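You operate a simulated robot arm through the tools that you are given. There is no shell and no other tool. Be economical: measure what you need, move in short steps, check, and stop when the job is done.

The job below is to be done with a simulated robot arm. You get a single attempt, and the scene is never put back.

Task
Swap the yellow pipe in the orange coupling for the orange pipe.
Fine: free the ring first, lock it after, and lay the yellow pipe on the bench.

Only the result counts: the job must be done as asked and must still hold three seconds after the hand-in. Knocking over, shifting, dropping, spilling or breaking anything else fails it.

Robot
A 6-joint arm with a two-finger parallel gripper, fixed in place. Base frame: the origin is at the foot of the arm, x ahead of it, y to its left, z up; the work surface is at about z = 850. Readings come in mm, degrees, newtons and seconds.
With the tool pointing down near the work surface it reaches from about 180 to 760 mm from the base axis. Its first joint turns from -166.0 to 166.0 degrees. Payload 3.91 kg.
The TCP is the grasp point between the finger pads, 30 mm short of the fingertips. In the tool frame z runs along the fingers and y along their closing line. The gripper opens to 110 mm. The fingers are 20 mm wide and 10 mm thick; the gripper's body (48 by 112 mm) begins 55 mm behind the TCP.
Orientation is told as [roll, pitch, yaw] about the base's x, y, z axes, in that order, counted from this pose: with the fingers straight down and closing along the base's y, the tool's x points along the base's -x, its y along +y and its z along -z.

Tools
- The arm moves only by the tool apply_moves. Its argument "commands" is a list of rows, each a list of 3 entries, a list of its own where there are three numbers: the finger opening in mm, from 0 to 110, then the shift along the tool's x, y, z in mm, then the turn, a rotation vector about the tool's x, y, z in degrees. In form: [[gripper, [x, y, z], [wx, wy, wz]], ...]. A call has 1 to 12 rows; each row shifts and turns the commanded pose from where the row before left it, along the tool's axes as they then stand. A row lasts 0.2 s, in which the tool goes at most 50 mm and 8.6 degrees; a call with a longer step from one row to the next is refused whole, and so is a gripper value outside its range. A pose out of reach is approached as far as the arm can. The call stops where the force on the tool passes 60 N (or 10 N more than at its start, if that is more) or the arm is blocked; 0.2 s more then pass. Each finger travels about 45 mm/s and halts on what it meets, pressing with about 43 N; the grip force reading is that of the motor and also rises with nothing between the fingers. The clock runs only during rows and for 0.2 s after the last one: add rows that do not move to give the fingers time. It gives the time, the measured TCP pose, the force on the tool (base axes), the opening and the grip force at its end, in the units of the frame above (readings bear some noise).
- Cameras (640 x 400 px; columns grow to the right, rows downward): "scene" is fixed at [214, 506.2, 1551.8]; the picture's right is [-1.00, 0.04, 0.00], its down [0.02, 0.67, -0.74] and it looks along [-0.03, -0.74, -0.67] (base axes); focal length 328 px, centre (320, 200). "wrist" rides on the gripper at [-36, 0, -57] in the tool frame; the picture's right is [0.00, -1.00, 0.00], its down [0.97, 0.00, -0.24] and it looks along [0.24, 0.00, 0.97] (tool axes); focal length 218 px, centre (320, 200). There is no depth. A picture from a camera that has moved, and an enlarged one, comes with that camera's place and axes in the base frame and with its lens. The place of the scene camera against the robot may be out by one fixed shift of up to 18 mm in any direction.
- get_image(camera): a new picture of that camera. The clock stands still meanwhile.
- move_column(by): slides the trunk up (or, below 0, down) by that many mm; the arm rides with it, the base frame stays. It gives what a move gives, with no picture.
- inspect(camera, box): a new picture of the part [left, top, right, bottom] of that camera's present view, enlarged. The clock stands still meanwhile.
- close_job(): hands the job in; it is judged then, once.

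Work in short steps. Places have to be worked out from the pictures, the camera data and where the tool is seen: move nearer, look again, correct. Check each grasp and each placing, and mend what went wrong. You have 120 turns and 84 pictures in all, those below and enlarged ones among them. Open the gripper and draw the arm clear of the work before you hand the job in, unless the task says otherwise; then end with one line.

The tools are called after ">>>" as a command line: name --argument value ..., lists and objects as JSON in quotes. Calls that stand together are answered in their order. apply_moves: Moves the arm, as the interface text tells. Its arguments: {"type":"object","properties":{"commands":{"type":"array","items":{"type":"array"}}},"required":["commands"]} The other tools are called the same way: move_column (by) slides the trunk up or down; get_image (camera) takes a picture; inspect (camera, box) takes an enlarged picture of a part of a camera's view; close_job () hands the job in.

At the start:

```text
time: 0.0
tcp_pos: [143.7, -292.3, 1236.0]
ee_rot: [0.1, 0.1, -0.1]
wrist_force: [-0.6, 0.4, 0.1]
width: 109.9
grip_force: 0.0
trunk travel left (down, up): [-525.0, 65.0]
```

scene: 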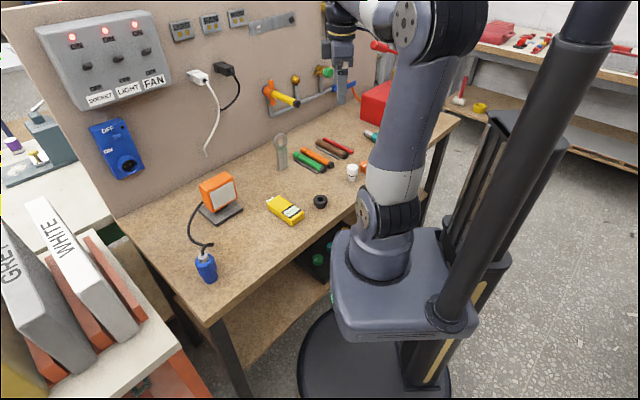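
wrist: 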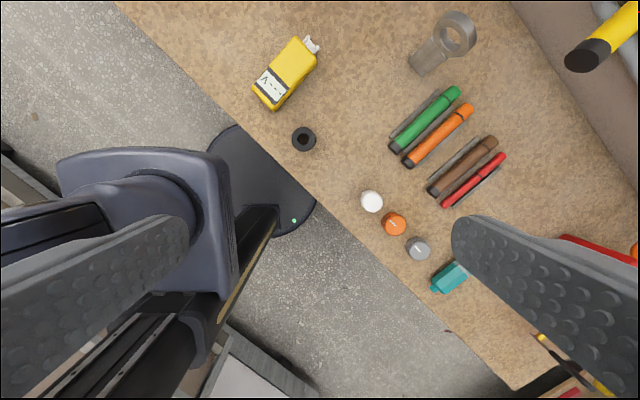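

The yellow pipe sits in an orange coupling on the wall board; I'll enlarge the view of it and of the pipes on the bench.

>>> inspect --camera "scene" --box '[240, 50, 370, 130]'

>>> inspect --camera "scene" --box '[260, 120, 400, 210]'

>>> inspect --camera "wrist" --box '[340, 0, 640, 300]'

```text
4.92 times, centred on (305, 90) of scene
camera zoom: at [214.0, 506.2, 1551.8], right [-1.0, 0.04, 0.0], down [0.02, 0.67, -0.74], along [-0.03, -0.74, -0.67], focal length 1615 px, centre (394, 742)
```

zoom: 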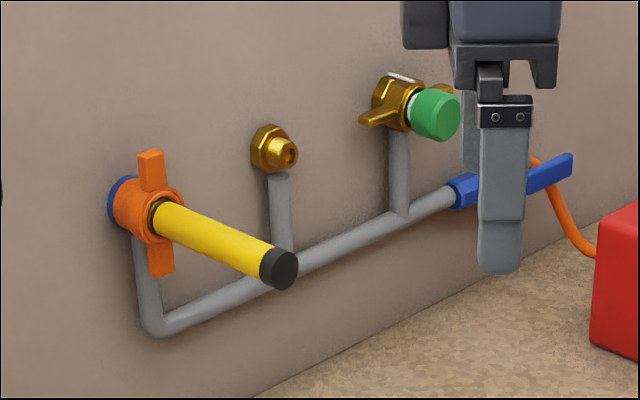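

```text
4.44 times, centred on (330, 165) of scene
camera zoom: at [214.0, 506.2, 1551.8], right [-1.0, 0.04, 0.0], down [0.02, 0.67, -0.74], along [-0.03, -0.74, -0.67], focal length 1458 px, centre (276, 356)
```

zoom: 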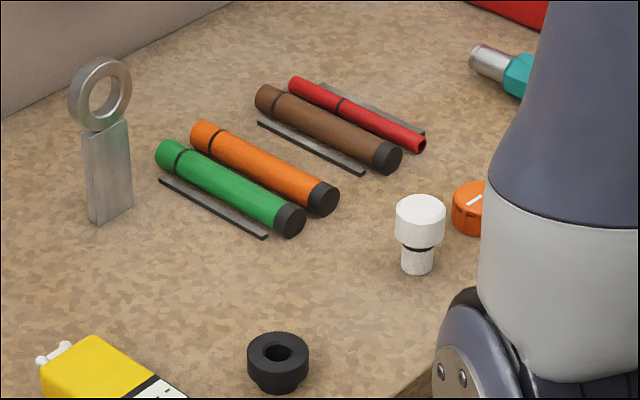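

```text
1.33 times, centred on (490, 150) of wrist
camera zoom: at [179.1, -291.6, 1292.5], right [0.0, -1.0, 0.0], down [-0.97, 0.0, 0.24], along [-0.24, 0.0, -0.97], focal length 291 px, centre (93, 267)
```

zoom: 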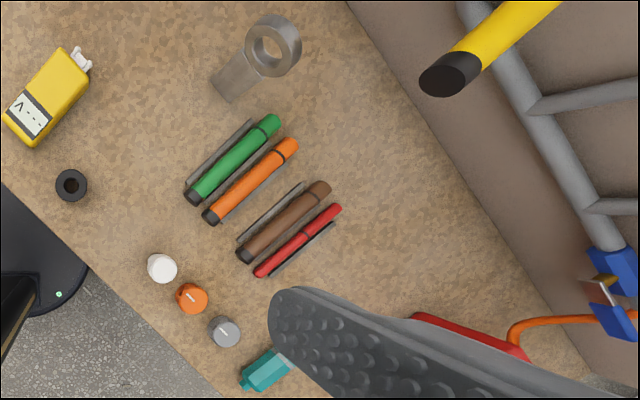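

The yellow pipe sticks out of the wall, its axis at about yaw −47°. The ring is near (345, −632, 1075). I'll turn the wrist to face the wall, shift sideways to line up with it, and look again.

>>> apply_moves --commands '[[110, [0, 0, 0], [0, 0, 7.8]], [110, [0, 0, 0], [0, 0, 7.8]], [110, [0, 0, 0], [0, 0, 7.8]], [110, [0, 0, 0], [0, 0, 7.8]], [110, [0, 0, 0], [0, 0, 7.8]], [110, [0, 0, 0], [0, 0, 7.9]], [110, [0, -35, 0], [0, 0, 0]], [110, [0, -35, 0], [0, 0, 0]], [110, [0, -30, 0], [0, 0, 0]]]'

>>> apply_moves --commands '[[110, [0, 0, 0], [0, -8.2, 0]], [110, [0, 0, 0], [0, -8.2, 0]], [110, [0, 0, 0], [0, -8.2, 0]], [110, [0, 0, 0], [0, -8.2, 0]], [110, [0, 0, 0], [0, -8.2, 0]], [110, [0, 0, 0], [0, -8.2, 0]], [110, [0, 0, 0], [0, -8.2, 0]], [110, [0, 0, 0], [0, -8.2, 0]], [110, [0, 0, 0], [0, -8.2, 0]]]'

>>> get_image --camera "wrist"

```text
time: 2.0
tcp_pos: [69.8, -361.1, 1233.9]
ee_rot: [0.1, 0.1, -46.9]
wrist_force: [0.4, -0.2, -0.5]
width: 110.0
grip_force: 0.0
trunk travel left (down, up): [-525.0, 65.0]
```

```text
time: 4.0
tcp_pos: [69.6, -360.4, 1236.5]
ee_rot: [-0.2, -73.9, -46.8]
wrist_force: [-0.3, -1.2, 0.9]
width: 110.1
grip_force: 0.1
trunk travel left (down, up): [-525.0, 65.0]
```

```text
78 pictures are left
camera wrist: at [39.3, -327.4, 1286.1], right [-0.73, -0.68, 0.0], down [-0.34, 0.36, -0.87], along [0.59, -0.63, -0.5], focal length 218 px, centre (320, 200)
```

wrist: 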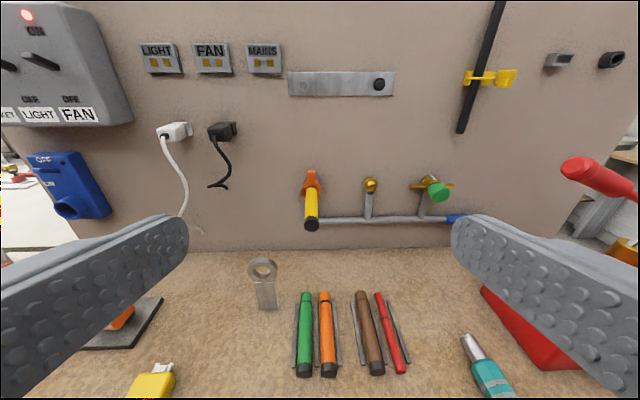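

The ring and pipe are in view near the middle column. I'll move closer for a detailed look at the ring and its markings.

>>> apply_moves --commands '[[110, [-10, 0, 35], [0, 0, 0]], [110, [-10, 0, 35], [0, 0, 0]], [110, [-10, 0, 35], [0, 0, 0]]]'

>>> inspect --camera "wrist" --box '[240, 130, 480, 280]'

>>> inspect --camera "wrist" --box '[260, 140, 360, 240]'

```text
time: 4.8
tcp_pos: [147.0, -439.4, 1235.4]
ee_rot: [0.1, -73.8, -46.9]
wrist_force: [0.5, -0.4, -0.1]
width: 110.1
grip_force: 0.0
trunk travel left (down, up): [-525.0, 65.0]
```

```text
2.67 times, centred on (360, 205) of wrist
camera zoom: at [116.6, -406.6, 1285.4], right [-0.73, -0.68, 0.0], down [-0.34, 0.37, -0.87], along [0.59, -0.63, -0.5], focal length 582 px, centre (213, 187)
```

zoom: 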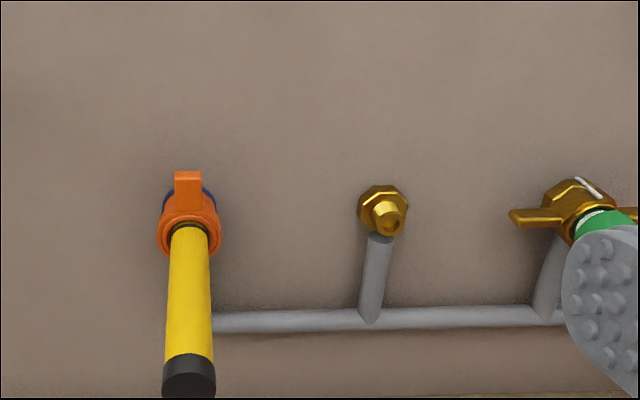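

```text
4.00 times, centred on (310, 190) of wrist
camera zoom: at [116.6, -406.6, 1285.4], right [-0.73, -0.68, 0.0], down [-0.34, 0.37, -0.87], along [0.59, -0.63, -0.5], focal length 873 px, centre (360, 240)
```

zoom: 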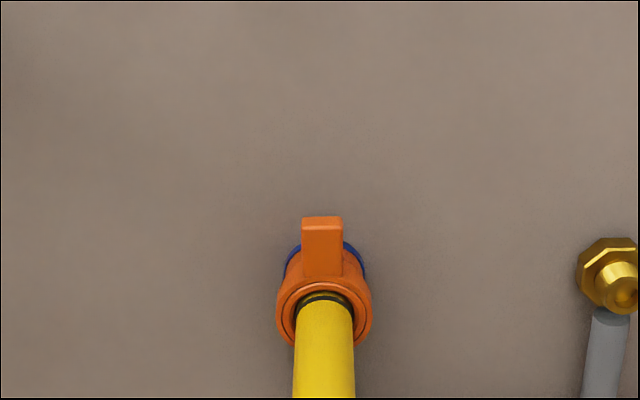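

The ring has two wings, top and bottom. I'll enlarge the scene view on this coupling and on the brass one to look for marks.

>>> inspect --camera "scene" --box '[256, 74, 304, 110]'

>>> inspect --camera "wrist" --box '[290, 175, 340, 225]'

>>> inspect --camera "scene" --box '[306, 56, 346, 86]'

```text
11.11 times, centred on (280, 92) of scene
camera zoom: at [214.0, 506.2, 1551.8], right [-1.0, 0.04, 0.0], down [0.02, 0.67, -0.74], along [-0.03, -0.74, -0.67], focal length 3645 px, centre (764, 1400)
```

zoom: 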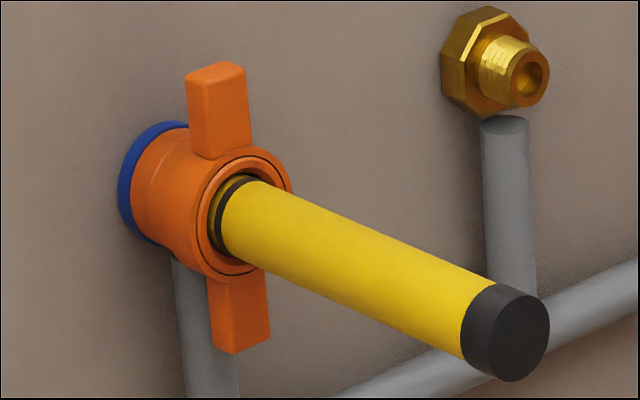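

```text
8.00 times, centred on (315, 200) of wrist
camera zoom: at [116.6, -406.6, 1285.4], right [-0.73, -0.68, 0.0], down [-0.34, 0.37, -0.87], along [0.59, -0.63, -0.5], focal length 1746 px, centre (360, 200)
```

zoom: 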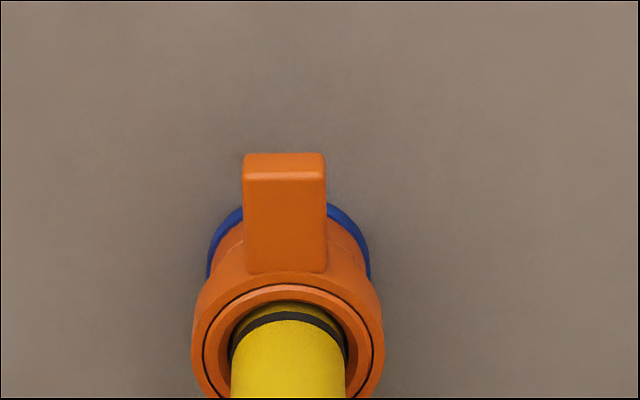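

```text
13.33 times, centred on (326, 71) of scene
camera zoom: at [214.0, 506.2, 1551.8], right [-1.0, 0.04, 0.0], down [0.02, 0.67, -0.74], along [-0.03, -0.74, -0.67], focal length 4374 px, centre (240, 1920)
```

zoom: 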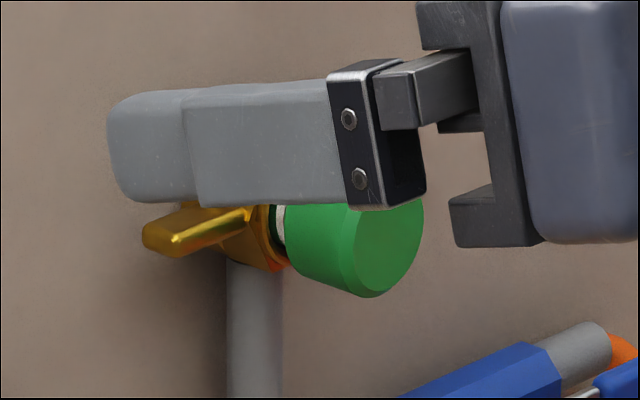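

No marks are visible on the ring. I'll lower the camera for a second viewpoint so I can triangulate the axis height and the wing.

>>> apply_moves --commands '[[110, [31.2, 0, 9], [0, 0, 0]], [110, [31.2, 0, 9], [0, 0, 0]], [110, [31.2, 0, 9], [0, 0, 0]], [110, [31.2, 0, 9], [0, 0, 0]]]'

>>> get_image --camera "wrist"

>>> inspect --camera "wrist" --box '[270, 90, 350, 140]'

```text
time: 5.8
tcp_pos: [146.4, -440.9, 1107.1]
ee_rot: [-0.2, -73.8, -46.8]
wrist_force: [-0.3, -0.1, 0.1]
width: 109.8
grip_force: 0.1
trunk travel left (down, up): [-525.0, 65.0]
```

```text
72 pictures are left
camera wrist: at [115.0, -408.2, 1156.9], right [-0.73, -0.68, 0.0], down [-0.34, 0.37, -0.87], along [0.59, -0.63, -0.5], focal length 218 px, centre (320, 200)
```

wrist: 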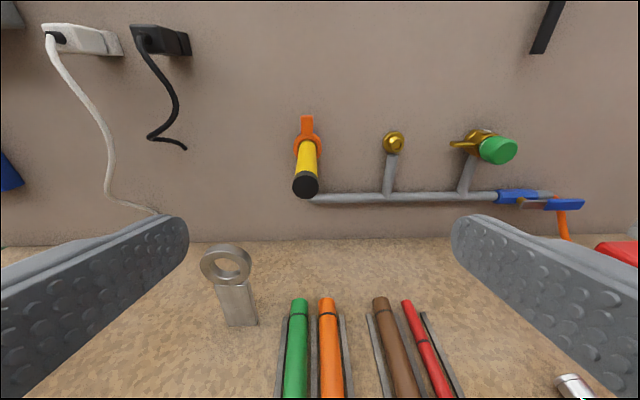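

```text
8.00 times, centred on (310, 115) of wrist
camera zoom: at [115.0, -408.2, 1156.9], right [-0.73, -0.68, 0.0], down [-0.34, 0.37, -0.87], along [0.59, -0.63, -0.5], focal length 1746 px, centre (400, 880)
```

zoom: 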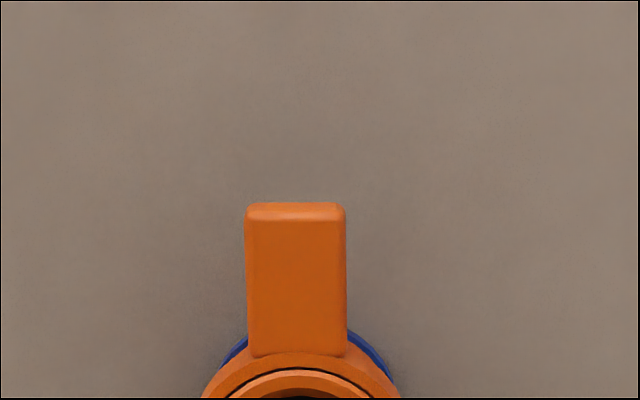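

From the two views: axis z ≈ 1058, e ≈ −177. The top wing spans d 700–710 (distance along the wall normal) and z 1080–1104, and is about 18 mm wide. I'll raise the tool and pitch it to 45° before approaching the wing.

>>> apply_moves --commands '[[110, [-36, 0, -10.5], [0, 0, 0]], [110, [-36, 0, -10.5], [0, 0, 0]], [80, [0, 0, 0], [0, 7.2, 0]], [60, [0, 0, 0], [0, 7.2, 0]], [45, [0, 0, 0], [0, 7.2, 0]], [40, [0, 0, 0], [0, 7.2, 0]], [40, [0, 0, 0], [0, 0, 0]], [40, [0, 0, 0], [0, 0, 0]]]'

```text
time: 7.6
tcp_pos: [143.5, -439.6, 1181.9]
ee_rot: [0.0, -45.0, -46.9]
wrist_force: [0.3, 0.1, -0.3]
width: 40.4
grip_force: 0.2
trunk travel left (down, up): [-525.0, 65.0]
```

The pitch is now −45°. Next is a pose about 42 mm short of the wing along the tool axis.

>>> apply_moves --commands '[[40, [-23.1, 3.2, 32.3], [0, 0, 0]], [40, [-23.1, 3.2, 32.3], [0, 0, 0]], [40, [-23.1, 3.2, 32.3], [0, 0, 0]], [40, [-23.1, 3.2, 32.3], [0, 0, 0]], [40, [-23.1, 3.2, 32.3], [0, 0, 0]], [40, [-23.1, 3.2, 32.3], [0, 0, 0]]]'

>>> get_image --camera "wrist"

>>> inspect --camera "scene" --box '[230, 50, 350, 125]'

```text
time: 9.0
tcp_pos: [321.5, -600.4, 1142.1]
ee_rot: [0.0, -45.0, -46.9]
wrist_force: [0.5, -0.3, 0.1]
width: 39.9
grip_force: 0.1
trunk travel left (down, up): [-525.0, 65.0]
```

```text
70 pictures are left
camera wrist: at [310.6, -588.8, 1208.1], right [-0.73, -0.68, 0.0], down [-0.58, 0.63, -0.52], along [0.35, -0.38, -0.86], focal length 218 px, centre (320, 200)
```

wrist: 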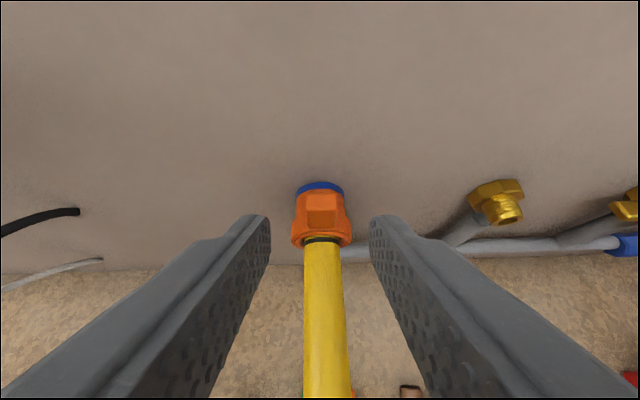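

```text
5.33 times, centred on (290, 88) of scene
camera zoom: at [214.0, 506.2, 1551.8], right [-1.0, 0.04, 0.0], down [0.02, 0.67, -0.74], along [-0.03, -0.74, -0.67], focal length 1750 px, centre (480, 800)
```

zoom: 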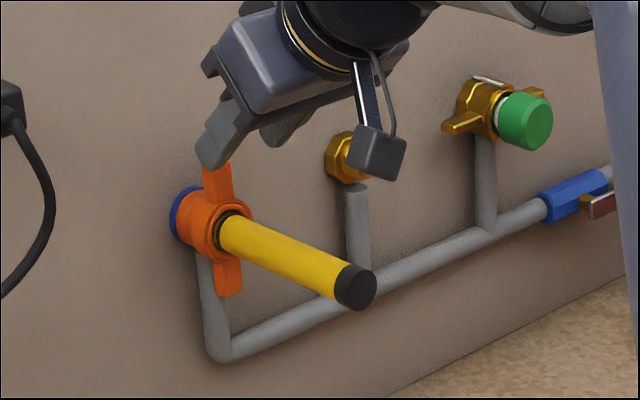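

The wing lies centred between the fingers. I'll advance about 38 mm so the fingertips straddle it, then close to a loose straddle.

>>> apply_moves --commands '[[40, [1, 0, 19.5], [0, 0, 0]], [40, [1, 0, 19.4], [0, 0, 0]]]'

>>> inspect --camera "wrist" --box '[240, 150, 400, 270]'

>>> inspect --camera "scene" --box '[250, 65, 314, 105]'

```text
time: 9.6
tcp_pos: [337.5, -618.1, 1112.7]
ee_rot: [0.0, -45.0, -46.8]
wrist_force: [0.7, 0.9, -0.8]
width: 39.9
grip_force: 0.0
trunk travel left (down, up): [-525.0, 65.0]
```

```text
3.33 times, centred on (320, 210) of wrist
camera zoom: at [327.5, -607.0, 1178.2], right [-0.73, -0.68, 0.0], down [-0.59, 0.63, -0.52], along [0.35, -0.38, -0.86], focal length 728 px, centre (320, 167)
```

zoom: 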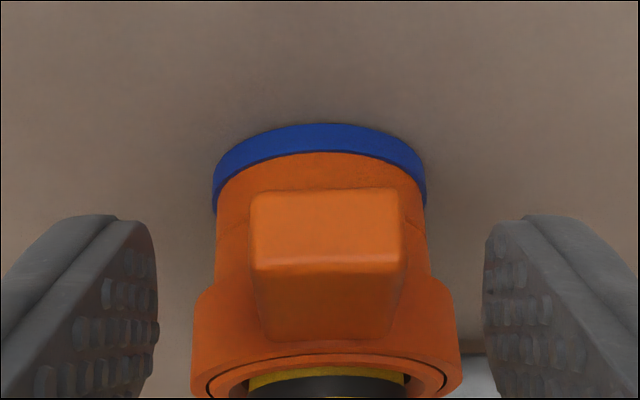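

```text
10.00 times, centred on (282, 85) of scene
camera zoom: at [214.0, 506.2, 1551.8], right [-1.0, 0.04, 0.0], down [0.02, 0.67, -0.74], along [-0.03, -0.74, -0.67], focal length 3281 px, centre (700, 1350)
```

zoom: 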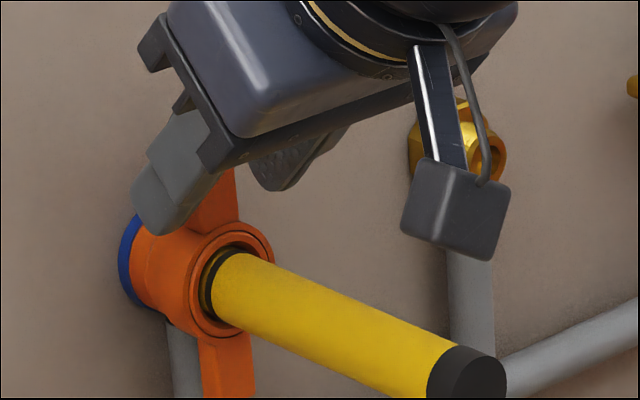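

The fingers straddle the wing. I'll narrow the opening to 23 mm and try 30° anticlockwise (seen from the front) about the pipe axis, watching the force.

>>> apply_moves --commands '[[23, [0, 0, 0], [0, 0, 0]], [23, [0, 0, 0], [0, 0, 0]], [23, [0.33, 7.14, 0.33], [5.3, 0, -5.3]], [23, [0.33, 7.14, 0.33], [5.3, 0, -5.3]], [23, [0.33, 7.14, 0.33], [5.3, 0, -5.3]], [23, [0.33, 7.14, 0.33], [5.3, 0, -5.3]]]'

>>> inspect --camera "scene" --box '[250, 65, 314, 105]'

>>> inspect --camera "wrist" --box '[240, 150, 400, 270]'

```text
time: 11.0
tcp_pos: [349.7, -603.8, 1107.4]
ee_rot: [-39.2, -37.9, -20.7]
wrist_force: [-32.2, -34.5, 9.4]
width: 45.4
grip_force: 22.7
trunk travel left (down, up): [-525.0, 65.0]
```

```text
10.00 times, centred on (282, 85) of scene
camera zoom: at [214.0, 506.2, 1551.8], right [-1.0, 0.04, 0.0], down [0.02, 0.67, -0.74], along [-0.03, -0.74, -0.67], focal length 3281 px, centre (700, 1350)
```

zoom: 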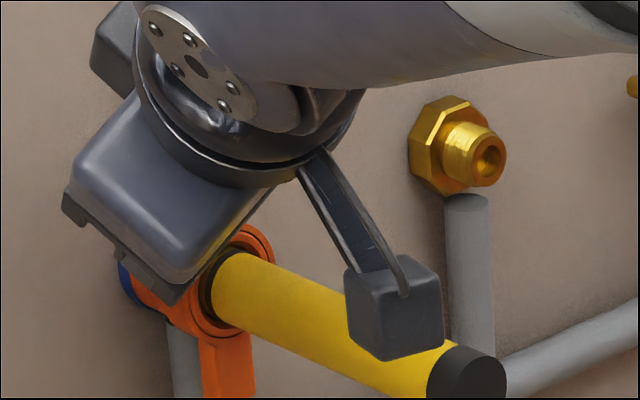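

```text
3.33 times, centred on (320, 210) of wrist
camera zoom: at [362.7, -570.3, 1163.7], right [-0.64, -0.59, 0.5], down [-0.77, 0.45, -0.45], along [0.04, -0.67, -0.74], focal length 728 px, centre (320, 167)
```

zoom: 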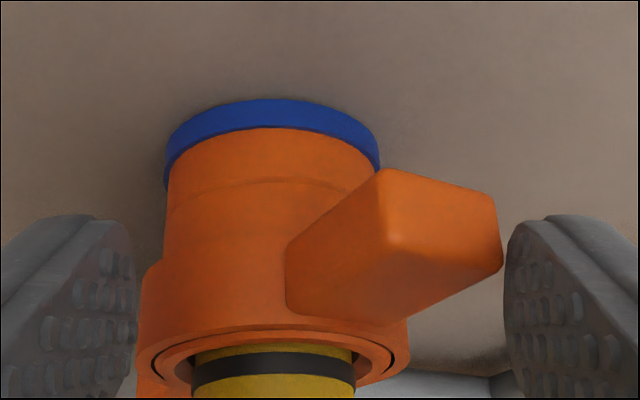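

The ring did not move: there was about 47 N of sideways force and the fingers were pushed open. I'll back off and try the other direction.

>>> apply_moves --commands '[[40, [0.33, -7.14, 0.33], [-5.3, 0, 5.3]], [40, [0.33, -7.14, 0.33], [-5.3, 0, 5.3]], [40, [0.33, -7.14, 0.33], [-5.3, 0, 5.3]], [40, [0.33, -7.14, 0.33], [-5.3, 0, 5.3]], [40, [0, 0, 0], [0, 0, 0]]]'

>>> apply_moves --commands '[[22, [0, 0, 0], [0, 0, 0]], [20, [0, 0, 0], [0, 0, 0]], [17, [0, 0, 0], [0, 0, 0]], [15, [0, 0, 0], [0, 0, 0]]]'

```text
time: 12.2
tcp_pos: [337.1, -616.7, 1112.0]
ee_rot: [0.0, -45.0, -46.9]
wrist_force: [0.3, -0.5, 0.1]
width: 40.0
grip_force: 0.1
trunk travel left (down, up): [-525.0, 65.0]
```

```text
time: 13.2
tcp_pos: [336.4, -617.5, 1113.5]
ee_rot: [0.0, -45.0, -46.9]
wrist_force: [-2.1, -2.5, -0.8]
width: 17.4
grip_force: 44.7
trunk travel left (down, up): [-525.0, 65.0]
```

The wing is now gripped, 17.4 mm wide, with little side force. I'll turn it 30° clockwise.

>>> apply_moves --commands '[[10, [0.33, -7.14, 0.33], [-5.3, 0, 5.3]], [10, [0.33, -7.14, 0.33], [-5.3, 0, 5.3]], [10, [0.33, -7.14, 0.33], [-5.3, 0, 5.3]], [10, [0.33, -7.14, 0.33], [-5.3, 0, 5.3]]]'

>>> inspect --camera "scene" --box '[250, 65, 314, 105]'

>>> inspect --camera "wrist" --box '[240, 150, 400, 270]'

```text
time: 14.2
tcp_pos: [330.6, -624.7, 1110.8]
ee_rot: [38.5, -38.2, -71.4]
wrist_force: [22.7, 26.3, 9.6]
width: 25.3
grip_force: 44.9
trunk travel left (down, up): [-525.0, 65.0]
stopped in row 4: the force on the tool passed its limit (the readings are from after the stop); the commanded pose is now the measured one
```

```text
10.00 times, centred on (282, 85) of scene
camera zoom: at [214.0, 506.2, 1551.8], right [-1.0, 0.04, 0.0], down [0.02, 0.67, -0.74], along [-0.03, -0.74, -0.67], focal length 3281 px, centre (700, 1350)
```

zoom: 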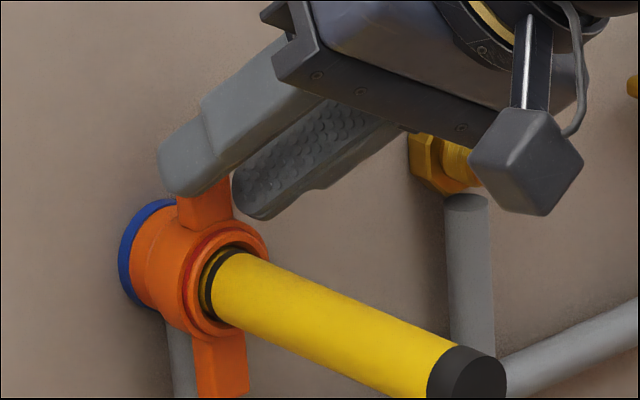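

```text
3.33 times, centred on (320, 210) of wrist
camera zoom: at [297.1, -637.5, 1168.1], right [-0.62, -0.61, -0.49], down [-0.42, 0.79, -0.45], along [0.66, -0.08, -0.75], focal length 728 px, centre (320, 167)
```

zoom: 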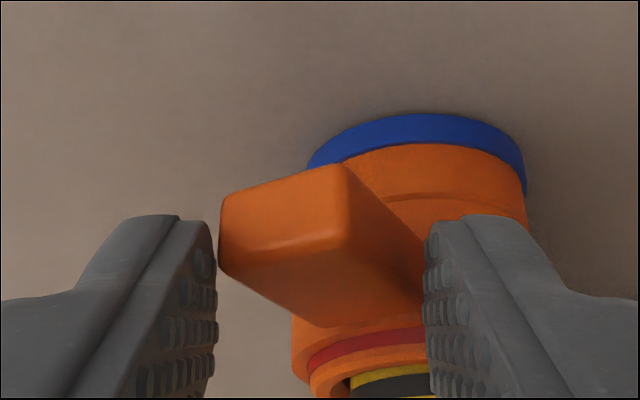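

Still no rotation, but the ring has slid back towards the wall and exposed a red band. It looks like a sliding sleeve that frees when pushed back. I'll relieve the side force and look again.

>>> apply_moves --commands '[[45, [0, 0, 0], [0, 0, 0]], [45, [0, 0, 0], [0, 0, 0]], [45, [0.33, 7.14, 0.33], [5.3, 0, -5.3]], [45, [0.33, 7.14, 0.33], [5.3, 0, -5.3]], [45, [0.33, 5, 0.33], [5.3, 0, -5.3]], [45, [0, 0, 0], [5.3, 0, -5.3]]]'

>>> inspect --camera "scene" --box '[250, 65, 314, 105]'

>>> inspect --camera "wrist" --box '[240, 150, 400, 270]'

```text
time: 15.6
tcp_pos: [335.9, -619.3, 1115.8]
ee_rot: [-1.4, -45.0, -45.2]
wrist_force: [-0.5, -0.7, 0.7]
width: 45.1
grip_force: 0.0
trunk travel left (down, up): [-525.0, 65.0]
```

```text
10.00 times, centred on (282, 85) of scene
camera zoom: at [214.0, 506.2, 1551.8], right [-1.0, 0.04, 0.0], down [0.02, 0.67, -0.74], along [-0.03, -0.74, -0.67], focal length 3281 px, centre (700, 1350)
```

zoom: 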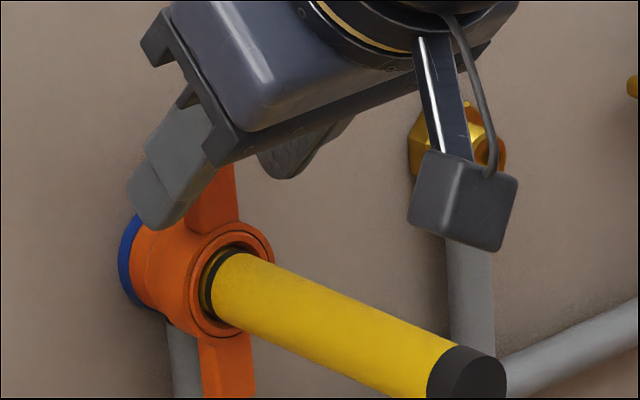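

```text
3.33 times, centred on (320, 210) of wrist
camera zoom: at [327.2, -607.9, 1180.6], right [-0.72, -0.69, 0.02], down [-0.6, 0.61, -0.52], along [0.35, -0.38, -0.86], focal length 728 px, centre (320, 167)
```

zoom: 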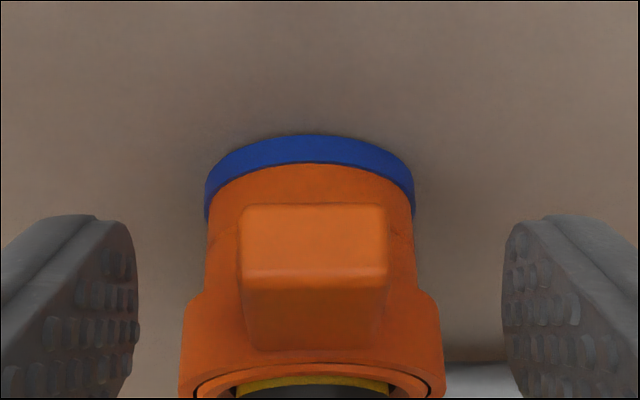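

With the load off, the ring springs back, so it has to be pushed in and then probably turned while held. I'll re-grip the wing and push 6 mm towards the wall, reading the force.

>>> apply_moves --commands '[[45, [0.7, 1.8, 3.5], [-1.2, 0, 1.2]], [25, [0, 0, 0], [0, 0, 0]], [15, [0, 0, 0], [0, 0, 0]], [10, [0, 0, 0], [0, 0, 0]], [10, [0, 0, 0], [0, 0, 0]]]'

>>> apply_moves --commands '[[5, [-1.4, 0, 1.4], [0, 0, 0]], [5, [-1.4, 0, 1.4], [0, 0, 0]], [5, [-1.4, 0, 1.4], [0, 0, 0]]]'

>>> inspect --camera "wrist" --box '[240, 150, 400, 270]'

>>> inspect --camera "scene" --box '[250, 65, 314, 105]'

```text
time: 16.8
tcp_pos: [338.6, -621.4, 1111.7]
ee_rot: [1.2, -45.1, -47.0]
wrist_force: [-5.3, -5.4, 0.3]
width: 17.1
grip_force: 45.0
trunk travel left (down, up): [-525.0, 65.0]
```

```text
time: 17.6
tcp_pos: [342.9, -625.8, 1112.9]
ee_rot: [1.2, -45.2, -47.2]
wrist_force: [-7.0, -5.9, -0.1]
width: 17.7
grip_force: 45.1
trunk travel left (down, up): [-525.0, 65.0]
```

```text
3.33 times, centred on (320, 210) of wrist
camera zoom: at [331.2, -614.4, 1177.4], right [-0.72, -0.69, -0.02], down [-0.59, 0.62, -0.52], along [0.37, -0.36, -0.86], focal length 728 px, centre (320, 167)
```

zoom: 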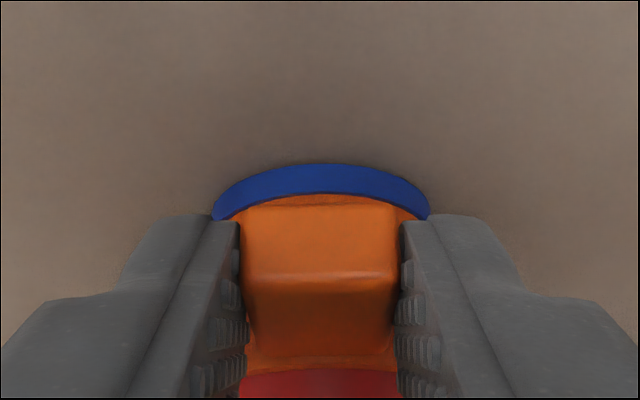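

```text
10.00 times, centred on (282, 85) of scene
camera zoom: at [214.0, 506.2, 1551.8], right [-1.0, 0.04, 0.0], down [0.02, 0.67, -0.74], along [-0.03, -0.74, -0.67], focal length 3281 px, centre (700, 1350)
```

zoom: 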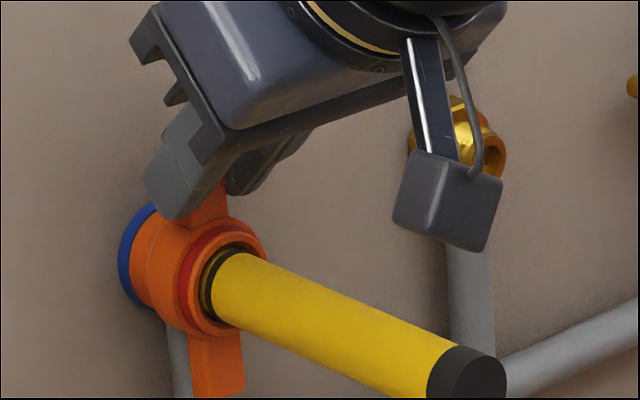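

It slides easily and shows a red band. I'll push further to find the stop.

>>> apply_moves --commands '[[5, [-1.4, 0, 1.4], [0, 0, 0]], [5, [-1.4, 0, 1.4], [0, 0, 0]]]'

>>> apply_moves --commands '[[5, [-1.4, 0, 1.4], [0, 0, 0]], [5, [-1.4, 0, 1.4], [0, 0, 0]]]'

>>> inspect --camera "scene" --box '[250, 65, 314, 105]'

```text
time: 18.2
tcp_pos: [345.3, -629.7, 1112.0]
ee_rot: [1.4, -45.2, -47.2]
wrist_force: [-6.9, -11.2, 1.2]
width: 17.5
grip_force: 45.0
trunk travel left (down, up): [-525.0, 65.0]
```

```text
time: 18.8
tcp_pos: [346.3, -629.3, 1112.7]
ee_rot: [1.4, -45.2, -47.1]
wrist_force: [-12.4, -3.2, 1.6]
width: 17.6
grip_force: 44.9
trunk travel left (down, up): [-525.0, 65.0]
```

```text
10.00 times, centred on (282, 85) of scene
camera zoom: at [214.0, 506.2, 1551.8], right [-1.0, 0.04, 0.0], down [0.02, 0.67, -0.74], along [-0.03, -0.74, -0.67], focal length 3281 px, centre (700, 1350)
```

zoom: 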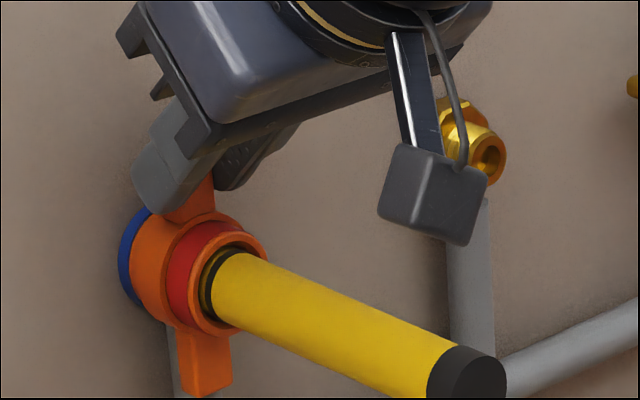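

The ring is back about 11 mm and seems to be at its stop, with lots of red showing. I'll try turning it 22° anticlockwise while holding it there.

>>> apply_moves --commands '[[5, [0.33, 7.14, 0.33], [5.3, 0, -5.3]], [5, [0.33, 7.14, 0.33], [5.3, 0, -5.3]], [5, [0.33, 7.14, 0.33], [5.3, 0, -5.3]]]'

>>> inspect --camera "scene" --box '[250, 65, 314, 105]'

```text
time: 19.6
tcp_pos: [350.1, -623.1, 1108.1]
ee_rot: [-27.0, -41.8, -28.3]
wrist_force: [-26.8, -29.7, -3.2]
width: 24.9
grip_force: 45.2
trunk travel left (down, up): [-525.0, 65.0]
stopped in row 3: the force on the tool passed its limit (the readings are from after the stop); the commanded pose is now the measured one
```

```text
10.00 times, centred on (282, 85) of scene
camera zoom: at [214.0, 506.2, 1551.8], right [-1.0, 0.04, 0.0], down [0.02, 0.67, -0.74], along [-0.03, -0.74, -0.67], focal length 3281 px, centre (700, 1350)
```

zoom: 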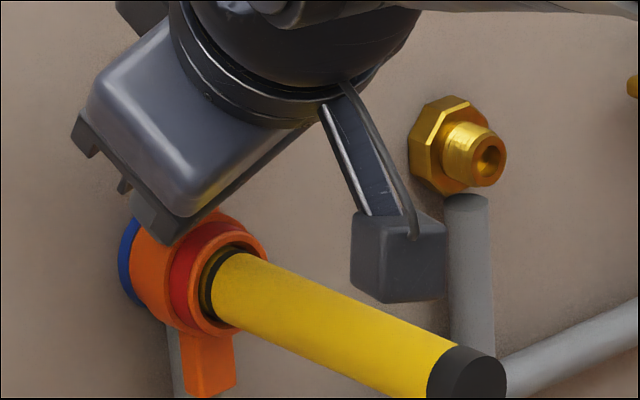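

No rotation in the pushed-back position either, so this is a pure sliding ring. I'll open the fingers where they are and see whether it stays back.

>>> apply_moves --commands '[[50, [0, 0, 0], [0, 0, 0]], [50, [0, 0, 0], [0, 0, 0]], [50, [0, 0, 0], [0, 0, 0]], [50, [0, 0, 0], [0, 0, 0]]]'

>>> inspect --camera "scene" --box '[250, 65, 314, 105]'

```text
time: 20.6
tcp_pos: [357.6, -617.5, 1108.6]
ee_rot: [-27.3, -41.8, -27.8]
wrist_force: [0.4, 0.1, 0.6]
width: 49.8
grip_force: 0.1
trunk travel left (down, up): [-525.0, 65.0]
```

```text
10.00 times, centred on (282, 85) of scene
camera zoom: at [214.0, 506.2, 1551.8], right [-1.0, 0.04, 0.0], down [0.02, 0.67, -0.74], along [-0.03, -0.74, -0.67], focal length 3281 px, centre (700, 1350)
```

zoom: 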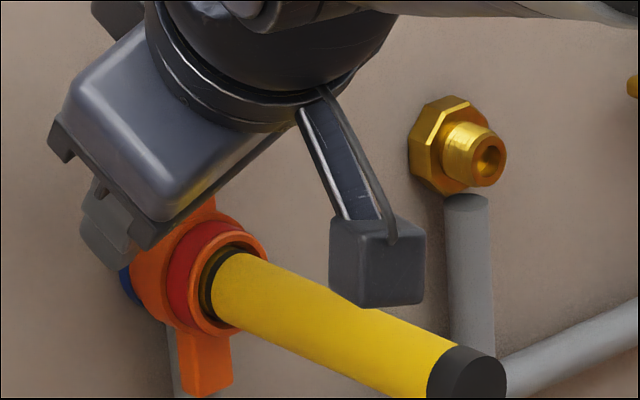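

It stays back with the red band showing, so the ring is free. I'll unwind the tool and retreat along the tool axis without touching it.

>>> apply_moves --commands '[[55, [0.33, -6.5, 0.33], [-5.0, 0, 5.0]], [55, [0.33, -6.5, 0.33], [-5.0, 0, 5.0]], [55, [0.33, -4, 0.33], [-5.0, 0, 5.0]], [55, [0, 0, -20], [0, 0, 0]], [55, [0, 0, -30], [0, 0, 0]], [55, [0, 0, -40], [0, 0, 0]]]'

>>> inspect --camera "scene" --box '[250, 65, 314, 105]'

>>> get_image --camera "wrist"

```text
time: 22.0
tcp_pos: [299.5, -583.8, 1176.4]
ee_rot: [1.8, -45.2, -48.1]
wrist_force: [-0.1, 0.9, 0.0]
width: 54.9
grip_force: 0.1
trunk travel left (down, up): [-525.0, 65.0]
```

```text
10.00 times, centred on (282, 85) of scene
camera zoom: at [214.0, 506.2, 1551.8], right [-1.0, 0.04, 0.0], down [0.02, 0.67, -0.74], along [-0.03, -0.74, -0.67], focal length 3281 px, centre (700, 1350)
```

zoom: 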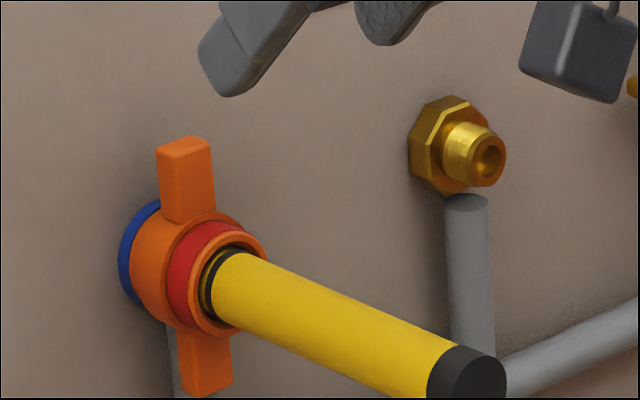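

```text
54 pictures are left
camera wrist: at [287.7, -572.9, 1240.3], right [-0.73, -0.69, -0.02], down [-0.58, 0.63, -0.52], along [0.37, -0.36, -0.85], focal length 218 px, centre (320, 200)
```

wrist: 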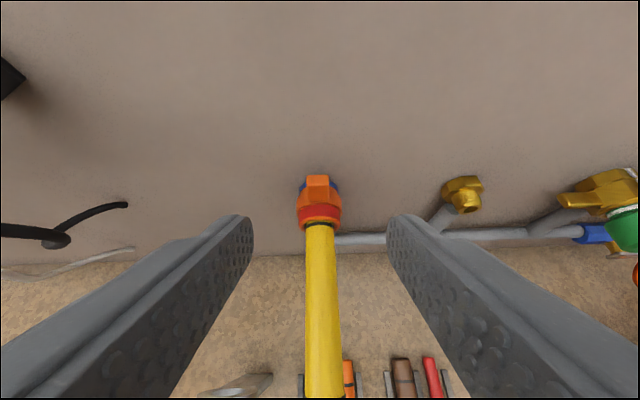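

The ring stays clearly retracted. The cap and ring positions put the pipe axis at yaw −45°. I'll turn the tool straight down to grip the pipe from above.

>>> apply_moves --commands '[[55, [0, 0, 0], [1.2, 0, -1.2]], [55, [0, 0, 0], [0, 7.53, 0]], [55, [0, 0, 0], [0, 7.53, 0]], [55, [0, 0, 0], [0, 7.53, 0]], [55, [0, 0, 0], [0, 7.53, 0]], [55, [0, 0, 0], [0, 7.53, 0]], [55, [0, 0, 0], [0, 7.53, 0]]]'

```text
time: 23.6
tcp_pos: [300.4, -585.2, 1174.5]
ee_rot: [-0.4, 0.2, -46.7]
wrist_force: [-0.2, 0.4, 0.0]
width: 55.0
grip_force: 0.0
trunk travel left (down, up): [-525.0, 65.0]
```

Now I'll align the yaw to −45°, centre over the pipe, descend partway and check.

>>> apply_moves --commands '[[55, [0, 2.2, 0], [0.3, 0, -1.7]], [55, [0, 0, 30], [0, 0, 0]], [55, [0, 0, 34], [0, 0, 0]]]'

>>> get_image --camera "wrist"

>>> inspect --camera "scene" --box '[230, 40, 326, 110]'

```text
time: 24.4
tcp_pos: [300.8, -584.2, 1112.8]
ee_rot: [-0.7, 0.0, -44.8]
wrist_force: [-1.0, -0.8, -0.2]
width: 54.8
grip_force: 0.1
trunk travel left (down, up): [-525.0, 65.0]
```

```text
53 pictures are left
camera wrist: at [327.3, -608.1, 1169.1], right [-0.71, -0.71, 0.01], down [-0.69, 0.69, 0.24], along [-0.18, 0.16, -0.97], focal length 218 px, centre (320, 200)
```

wrist: 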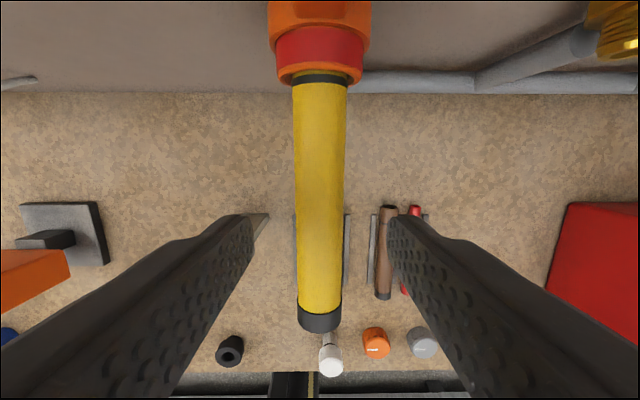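

```text
5.71 times, centred on (278, 75) of scene
camera zoom: at [214.0, 506.2, 1551.8], right [-1.0, 0.04, 0.0], down [0.02, 0.67, -0.74], along [-0.03, -0.74, -0.67], focal length 1875 px, centre (560, 914)
```

zoom: 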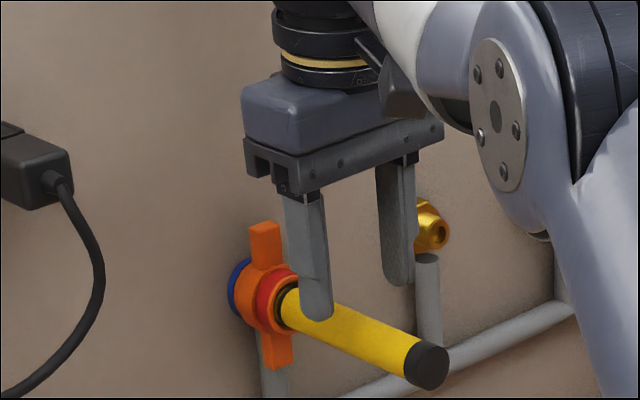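

The pipe is centred and parallel to the tool. I'll descend to axis height and close.

>>> apply_moves --commands '[[55, [0, 0, 27], [-0.6, 0, 0]], [55, [0, 0, 27], [0, 0, 0]], [40, [0, 0, 0], [0, 0, 0]], [30, [0, 0, 0], [0, 0, 0]], [20, [0, 0, 0], [0, 0, 0]], [10, [0, 0, 0], [0, 0, 0]], [5, [0, 0, 0], [0, 0, 0]]]'

>>> get_image --camera "wrist"

```text
time: 26.0
tcp_pos: [301.7, -583.2, 1057.4]
ee_rot: [-0.1, 0.1, -44.9]
wrist_force: [1.5, 4.0, -1.8]
width: 22.6
grip_force: 43.3
trunk travel left (down, up): [-525.0, 65.0]
```

```text
51 pictures are left
camera wrist: at [327.0, -609.6, 1114.5], right [-0.71, -0.71, 0.0], down [-0.69, 0.69, 0.24], along [-0.17, 0.17, -0.97], focal length 218 px, centre (320, 200)
```

wrist: 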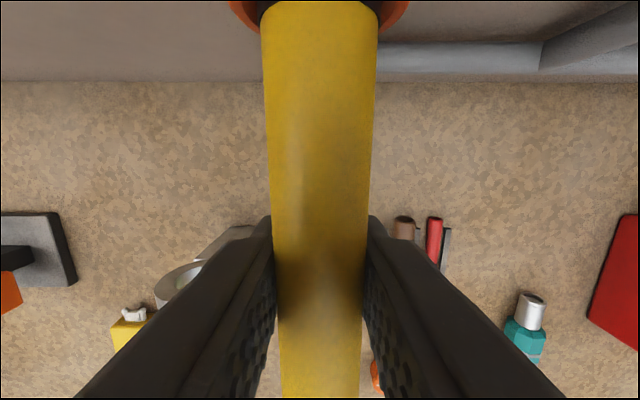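

Gripped at 22.6 mm. Now I'll pull straight out along the axis, gently at first.

>>> apply_moves --commands '[[5, [3, 0, 0], [0, 0, 0]], [5, [4, 0, 0], [0, 0, 0]], [5, [5, 0, 0], [0, 0, 0]], [5, [6, 0, 0], [0, 0, 0]]]'

>>> inspect --camera "scene" --box '[230, 40, 326, 110]'

```text
time: 27.0
tcp_pos: [287.0, -570.5, 1058.4]
ee_rot: [0.0, 0.1, -45.1]
wrist_force: [-0.3, 0.1, 0.2]
width: 22.9
grip_force: 43.0
trunk travel left (down, up): [-525.0, 65.0]
```

```text
5.71 times, centred on (278, 75) of scene
camera zoom: at [214.0, 506.2, 1551.8], right [-1.0, 0.04, 0.0], down [0.02, 0.67, -0.74], along [-0.03, -0.74, -0.67], focal length 1875 px, centre (560, 914)
```

zoom: 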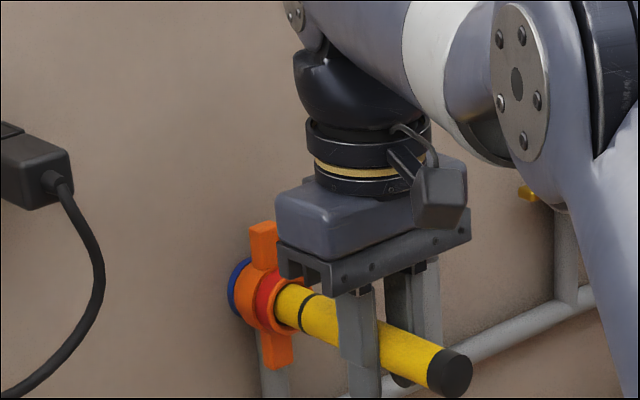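

It slides out freely, with the black band now outside. I'll keep withdrawing until the pipe is clear.

>>> apply_moves --commands '[[5, [12, 0, 0], [0, 0, 0]], [5, [15, 0, 0], [0, 0, 0]], [5, [20, 0, 0], [0, 0, 0]], [5, [20, 0, 0], [0, 0, 0]]]'

>>> inspect --camera "scene" --box '[230, 40, 340, 120]'

>>> get_image --camera "wrist"

```text
time: 28.0
tcp_pos: [241.0, -522.1, 1057.1]
ee_rot: [-0.1, 0.1, -44.8]
wrist_force: [0.1, 0.2, 0.5]
width: 23.0
grip_force: 43.4
trunk travel left (down, up): [-525.0, 65.0]
```

```text
5.00 times, centred on (285, 80) of scene
camera zoom: at [214.0, 506.2, 1551.8], right [-1.0, 0.04, 0.0], down [0.02, 0.67, -0.74], along [-0.03, -0.74, -0.67], focal length 1640 px, centre (495, 800)
```

zoom: 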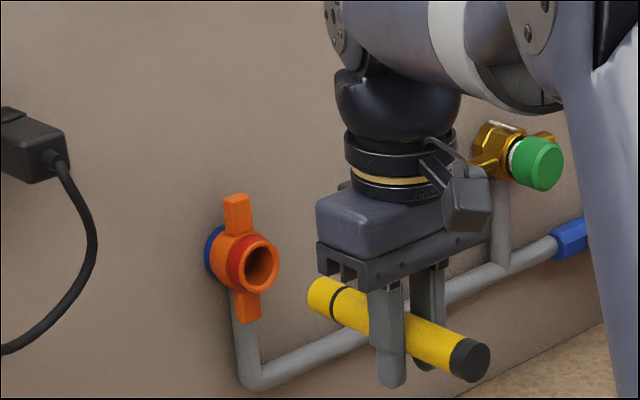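

```text
48 pictures are left
camera wrist: at [266.7, -548.2, 1114.5], right [-0.71, -0.71, 0.0], down [-0.69, 0.69, 0.24], along [-0.17, 0.17, -0.97], focal length 218 px, centre (320, 200)
```

wrist: 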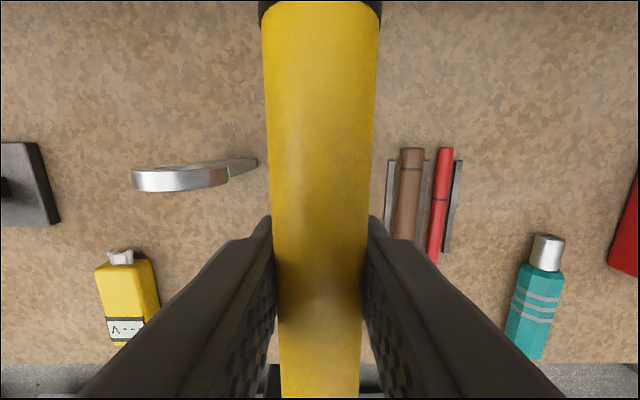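

The yellow pipe is out. A clear bench area lies between the red pipe and the red box, at e′ ≈ −440 (45° wall axes). I'll back away from the wall first, then move sideways.

>>> apply_moves --commands '[[5, [30, 0, 0], [0, 0, 0]], [5, [30, 0, 0], [0, 0, 0]], [5, [0, -40, 0], [0, 0, 0]], [5, [0, -40, 0], [0, 0, 0]], [5, [0, -40, 0], [0, 0, 0]], [5, [0, -40, 0], [0, 0, 0]], [5, [0, -40, 0], [0, 0, 0]], [5, [0, -40, 0], [0, 0, 0]]]'

>>> get_image --camera "wrist"

>>> get_image --camera "scene"

```text
time: 29.8
tcp_pos: [27.5, -651.9, 1055.5]
ee_rot: [-0.1, 0.0, -44.8]
wrist_force: [0.5, 1.5, 0.5]
width: 22.5
grip_force: 42.7
trunk travel left (down, up): [-525.0, 65.0]
```

```text
47 pictures are left
camera wrist: at [54.1, -677.3, 1112.1], right [-0.71, -0.71, 0.0], down [-0.69, 0.69, 0.24], along [-0.17, 0.17, -0.97], focal length 218 px, centre (320, 200)
```

wrist: 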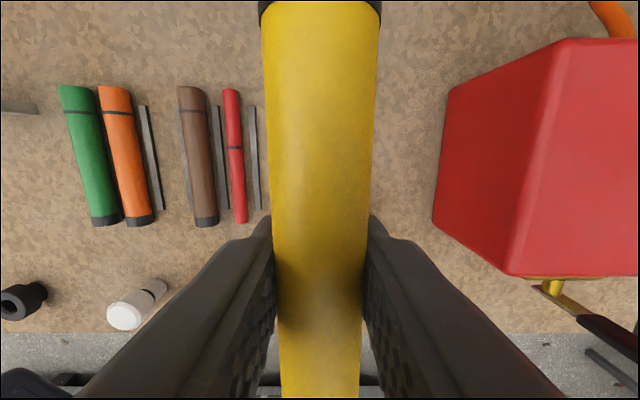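

```text
46 pictures are left
```

scene: 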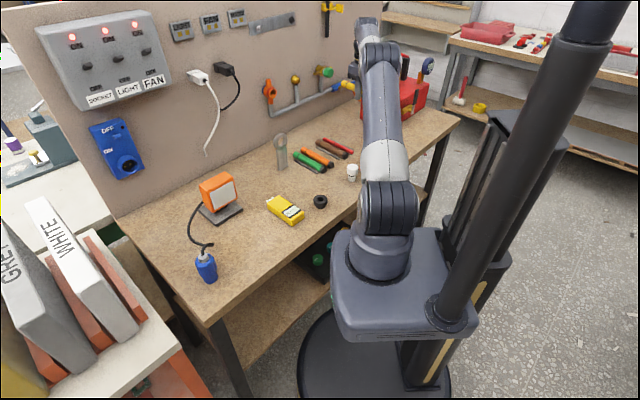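

The spot is clear. I'll shift 20 mm left for margin to the red box, descend to z ≈ 960, then move forward away from the teal object.

>>> apply_moves --commands '[[5, [0, 20, 0], [0, 0, 0]], [5, [0, 0, 45], [0, 0, 0]], [5, [0, 0, 45], [0, 0, 0]], [5, [-25, 0, 0], [0, 0, 0]], [5, [-25, 0, 0], [0, 0, 0]]]'

>>> get_image --camera "wrist"

>>> inspect --camera "scene" --box '[300, 60, 440, 160]'

```text
time: 31.0
tcp_pos: [77.6, -672.2, 969.2]
ee_rot: [-0.1, 0.1, -44.9]
wrist_force: [-0.3, 0.4, -0.1]
width: 23.0
grip_force: 43.1
trunk travel left (down, up): [-525.0, 65.0]
```

```text
45 pictures are left
camera wrist: at [103.3, -697.4, 1025.2], right [-0.71, -0.71, 0.0], down [-0.69, 0.69, 0.24], along [-0.17, 0.17, -0.97], focal length 218 px, centre (320, 200)
```

wrist: 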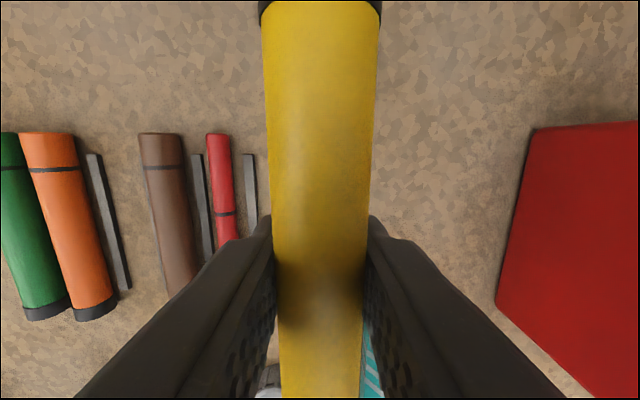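

```text
4.00 times, centred on (370, 110) of scene
camera zoom: at [214.0, 506.2, 1551.8], right [-1.0, 0.04, 0.0], down [0.02, 0.67, -0.74], along [-0.03, -0.74, -0.67], focal length 1312 px, centre (120, 560)
```

zoom: 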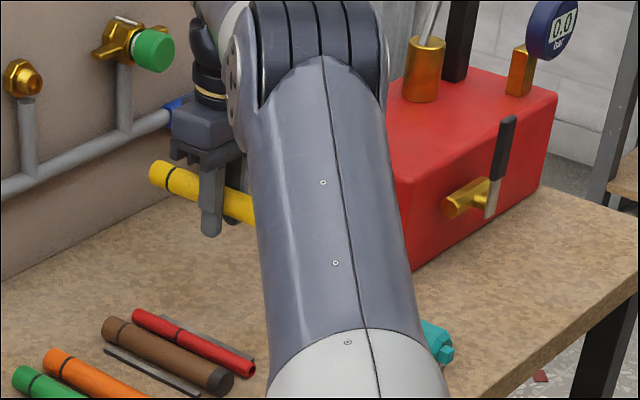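

All clear below. Descending to just above the bench.

>>> apply_moves --commands '[[5, [0, 0, 35], [0, 0, 0]], [5, [0, 0, 35], [0, 0, 0]], [5, [0, 0, 25], [0, 0, 0]], [5, [0, 0, 5], [0, 0, 0]]]'

>>> apply_moves --commands '[[5, [0, 0, 2], [0, 0, 0]], [5, [0, 0, 2], [0, 0, 0]]]'

```text
time: 32.1
tcp_pos: [77.0, -672.5, 881.2]
ee_rot: [-0.7, -0.7, -44.9]
wrist_force: [0.2, 17.2, 27.5]
width: 23.1
grip_force: 43.2
trunk travel left (down, up): [-525.0, 65.0]
stopped in row 4: the force on the tool passed its limit (the readings are from after the stop); the commanded pose is now the measured one
```

```text
time: 32.7
tcp_pos: [77.7, -672.3, 880.4]
ee_rot: [-1.0, -1.2, -44.8]
wrist_force: [0.7, 16.6, 53.5]
width: 22.8
grip_force: 42.8
trunk travel left (down, up): [-525.0, 65.0]
```

The fingertips (30 mm below the TCP) touched the bench while the pipe is still about 18 mm above it. I need to hold the pipe nearer the fingertips, so I'll go back, seat it partway in the coupling, and re-grip higher. Retracing the path now.

>>> apply_moves --commands '[[5, [0, 0, -10], [0, 0, 0]], [5, [0, 0, -40], [0, 0, 0]], [5, [0, 0, -40], [0, 0, 0]], [5, [30, 0, 0], [0, 0, 0]], [5, [30, 0, 0], [0, 0, 0]], [5, [0, 0, -43], [0, 0, 0]], [5, [0, 0, -43], [0, 0, 0]], [5, [0, 0, 0], [0, 0, 0]]]'

```text
time: 34.5
tcp_pos: [35.8, -630.4, 1048.3]
ee_rot: [-0.6, -0.6, -44.9]
wrist_force: [-0.6, 0.2, -0.1]
width: 23.0
grip_force: 43.3
trunk travel left (down, up): [-525.0, 65.0]
```

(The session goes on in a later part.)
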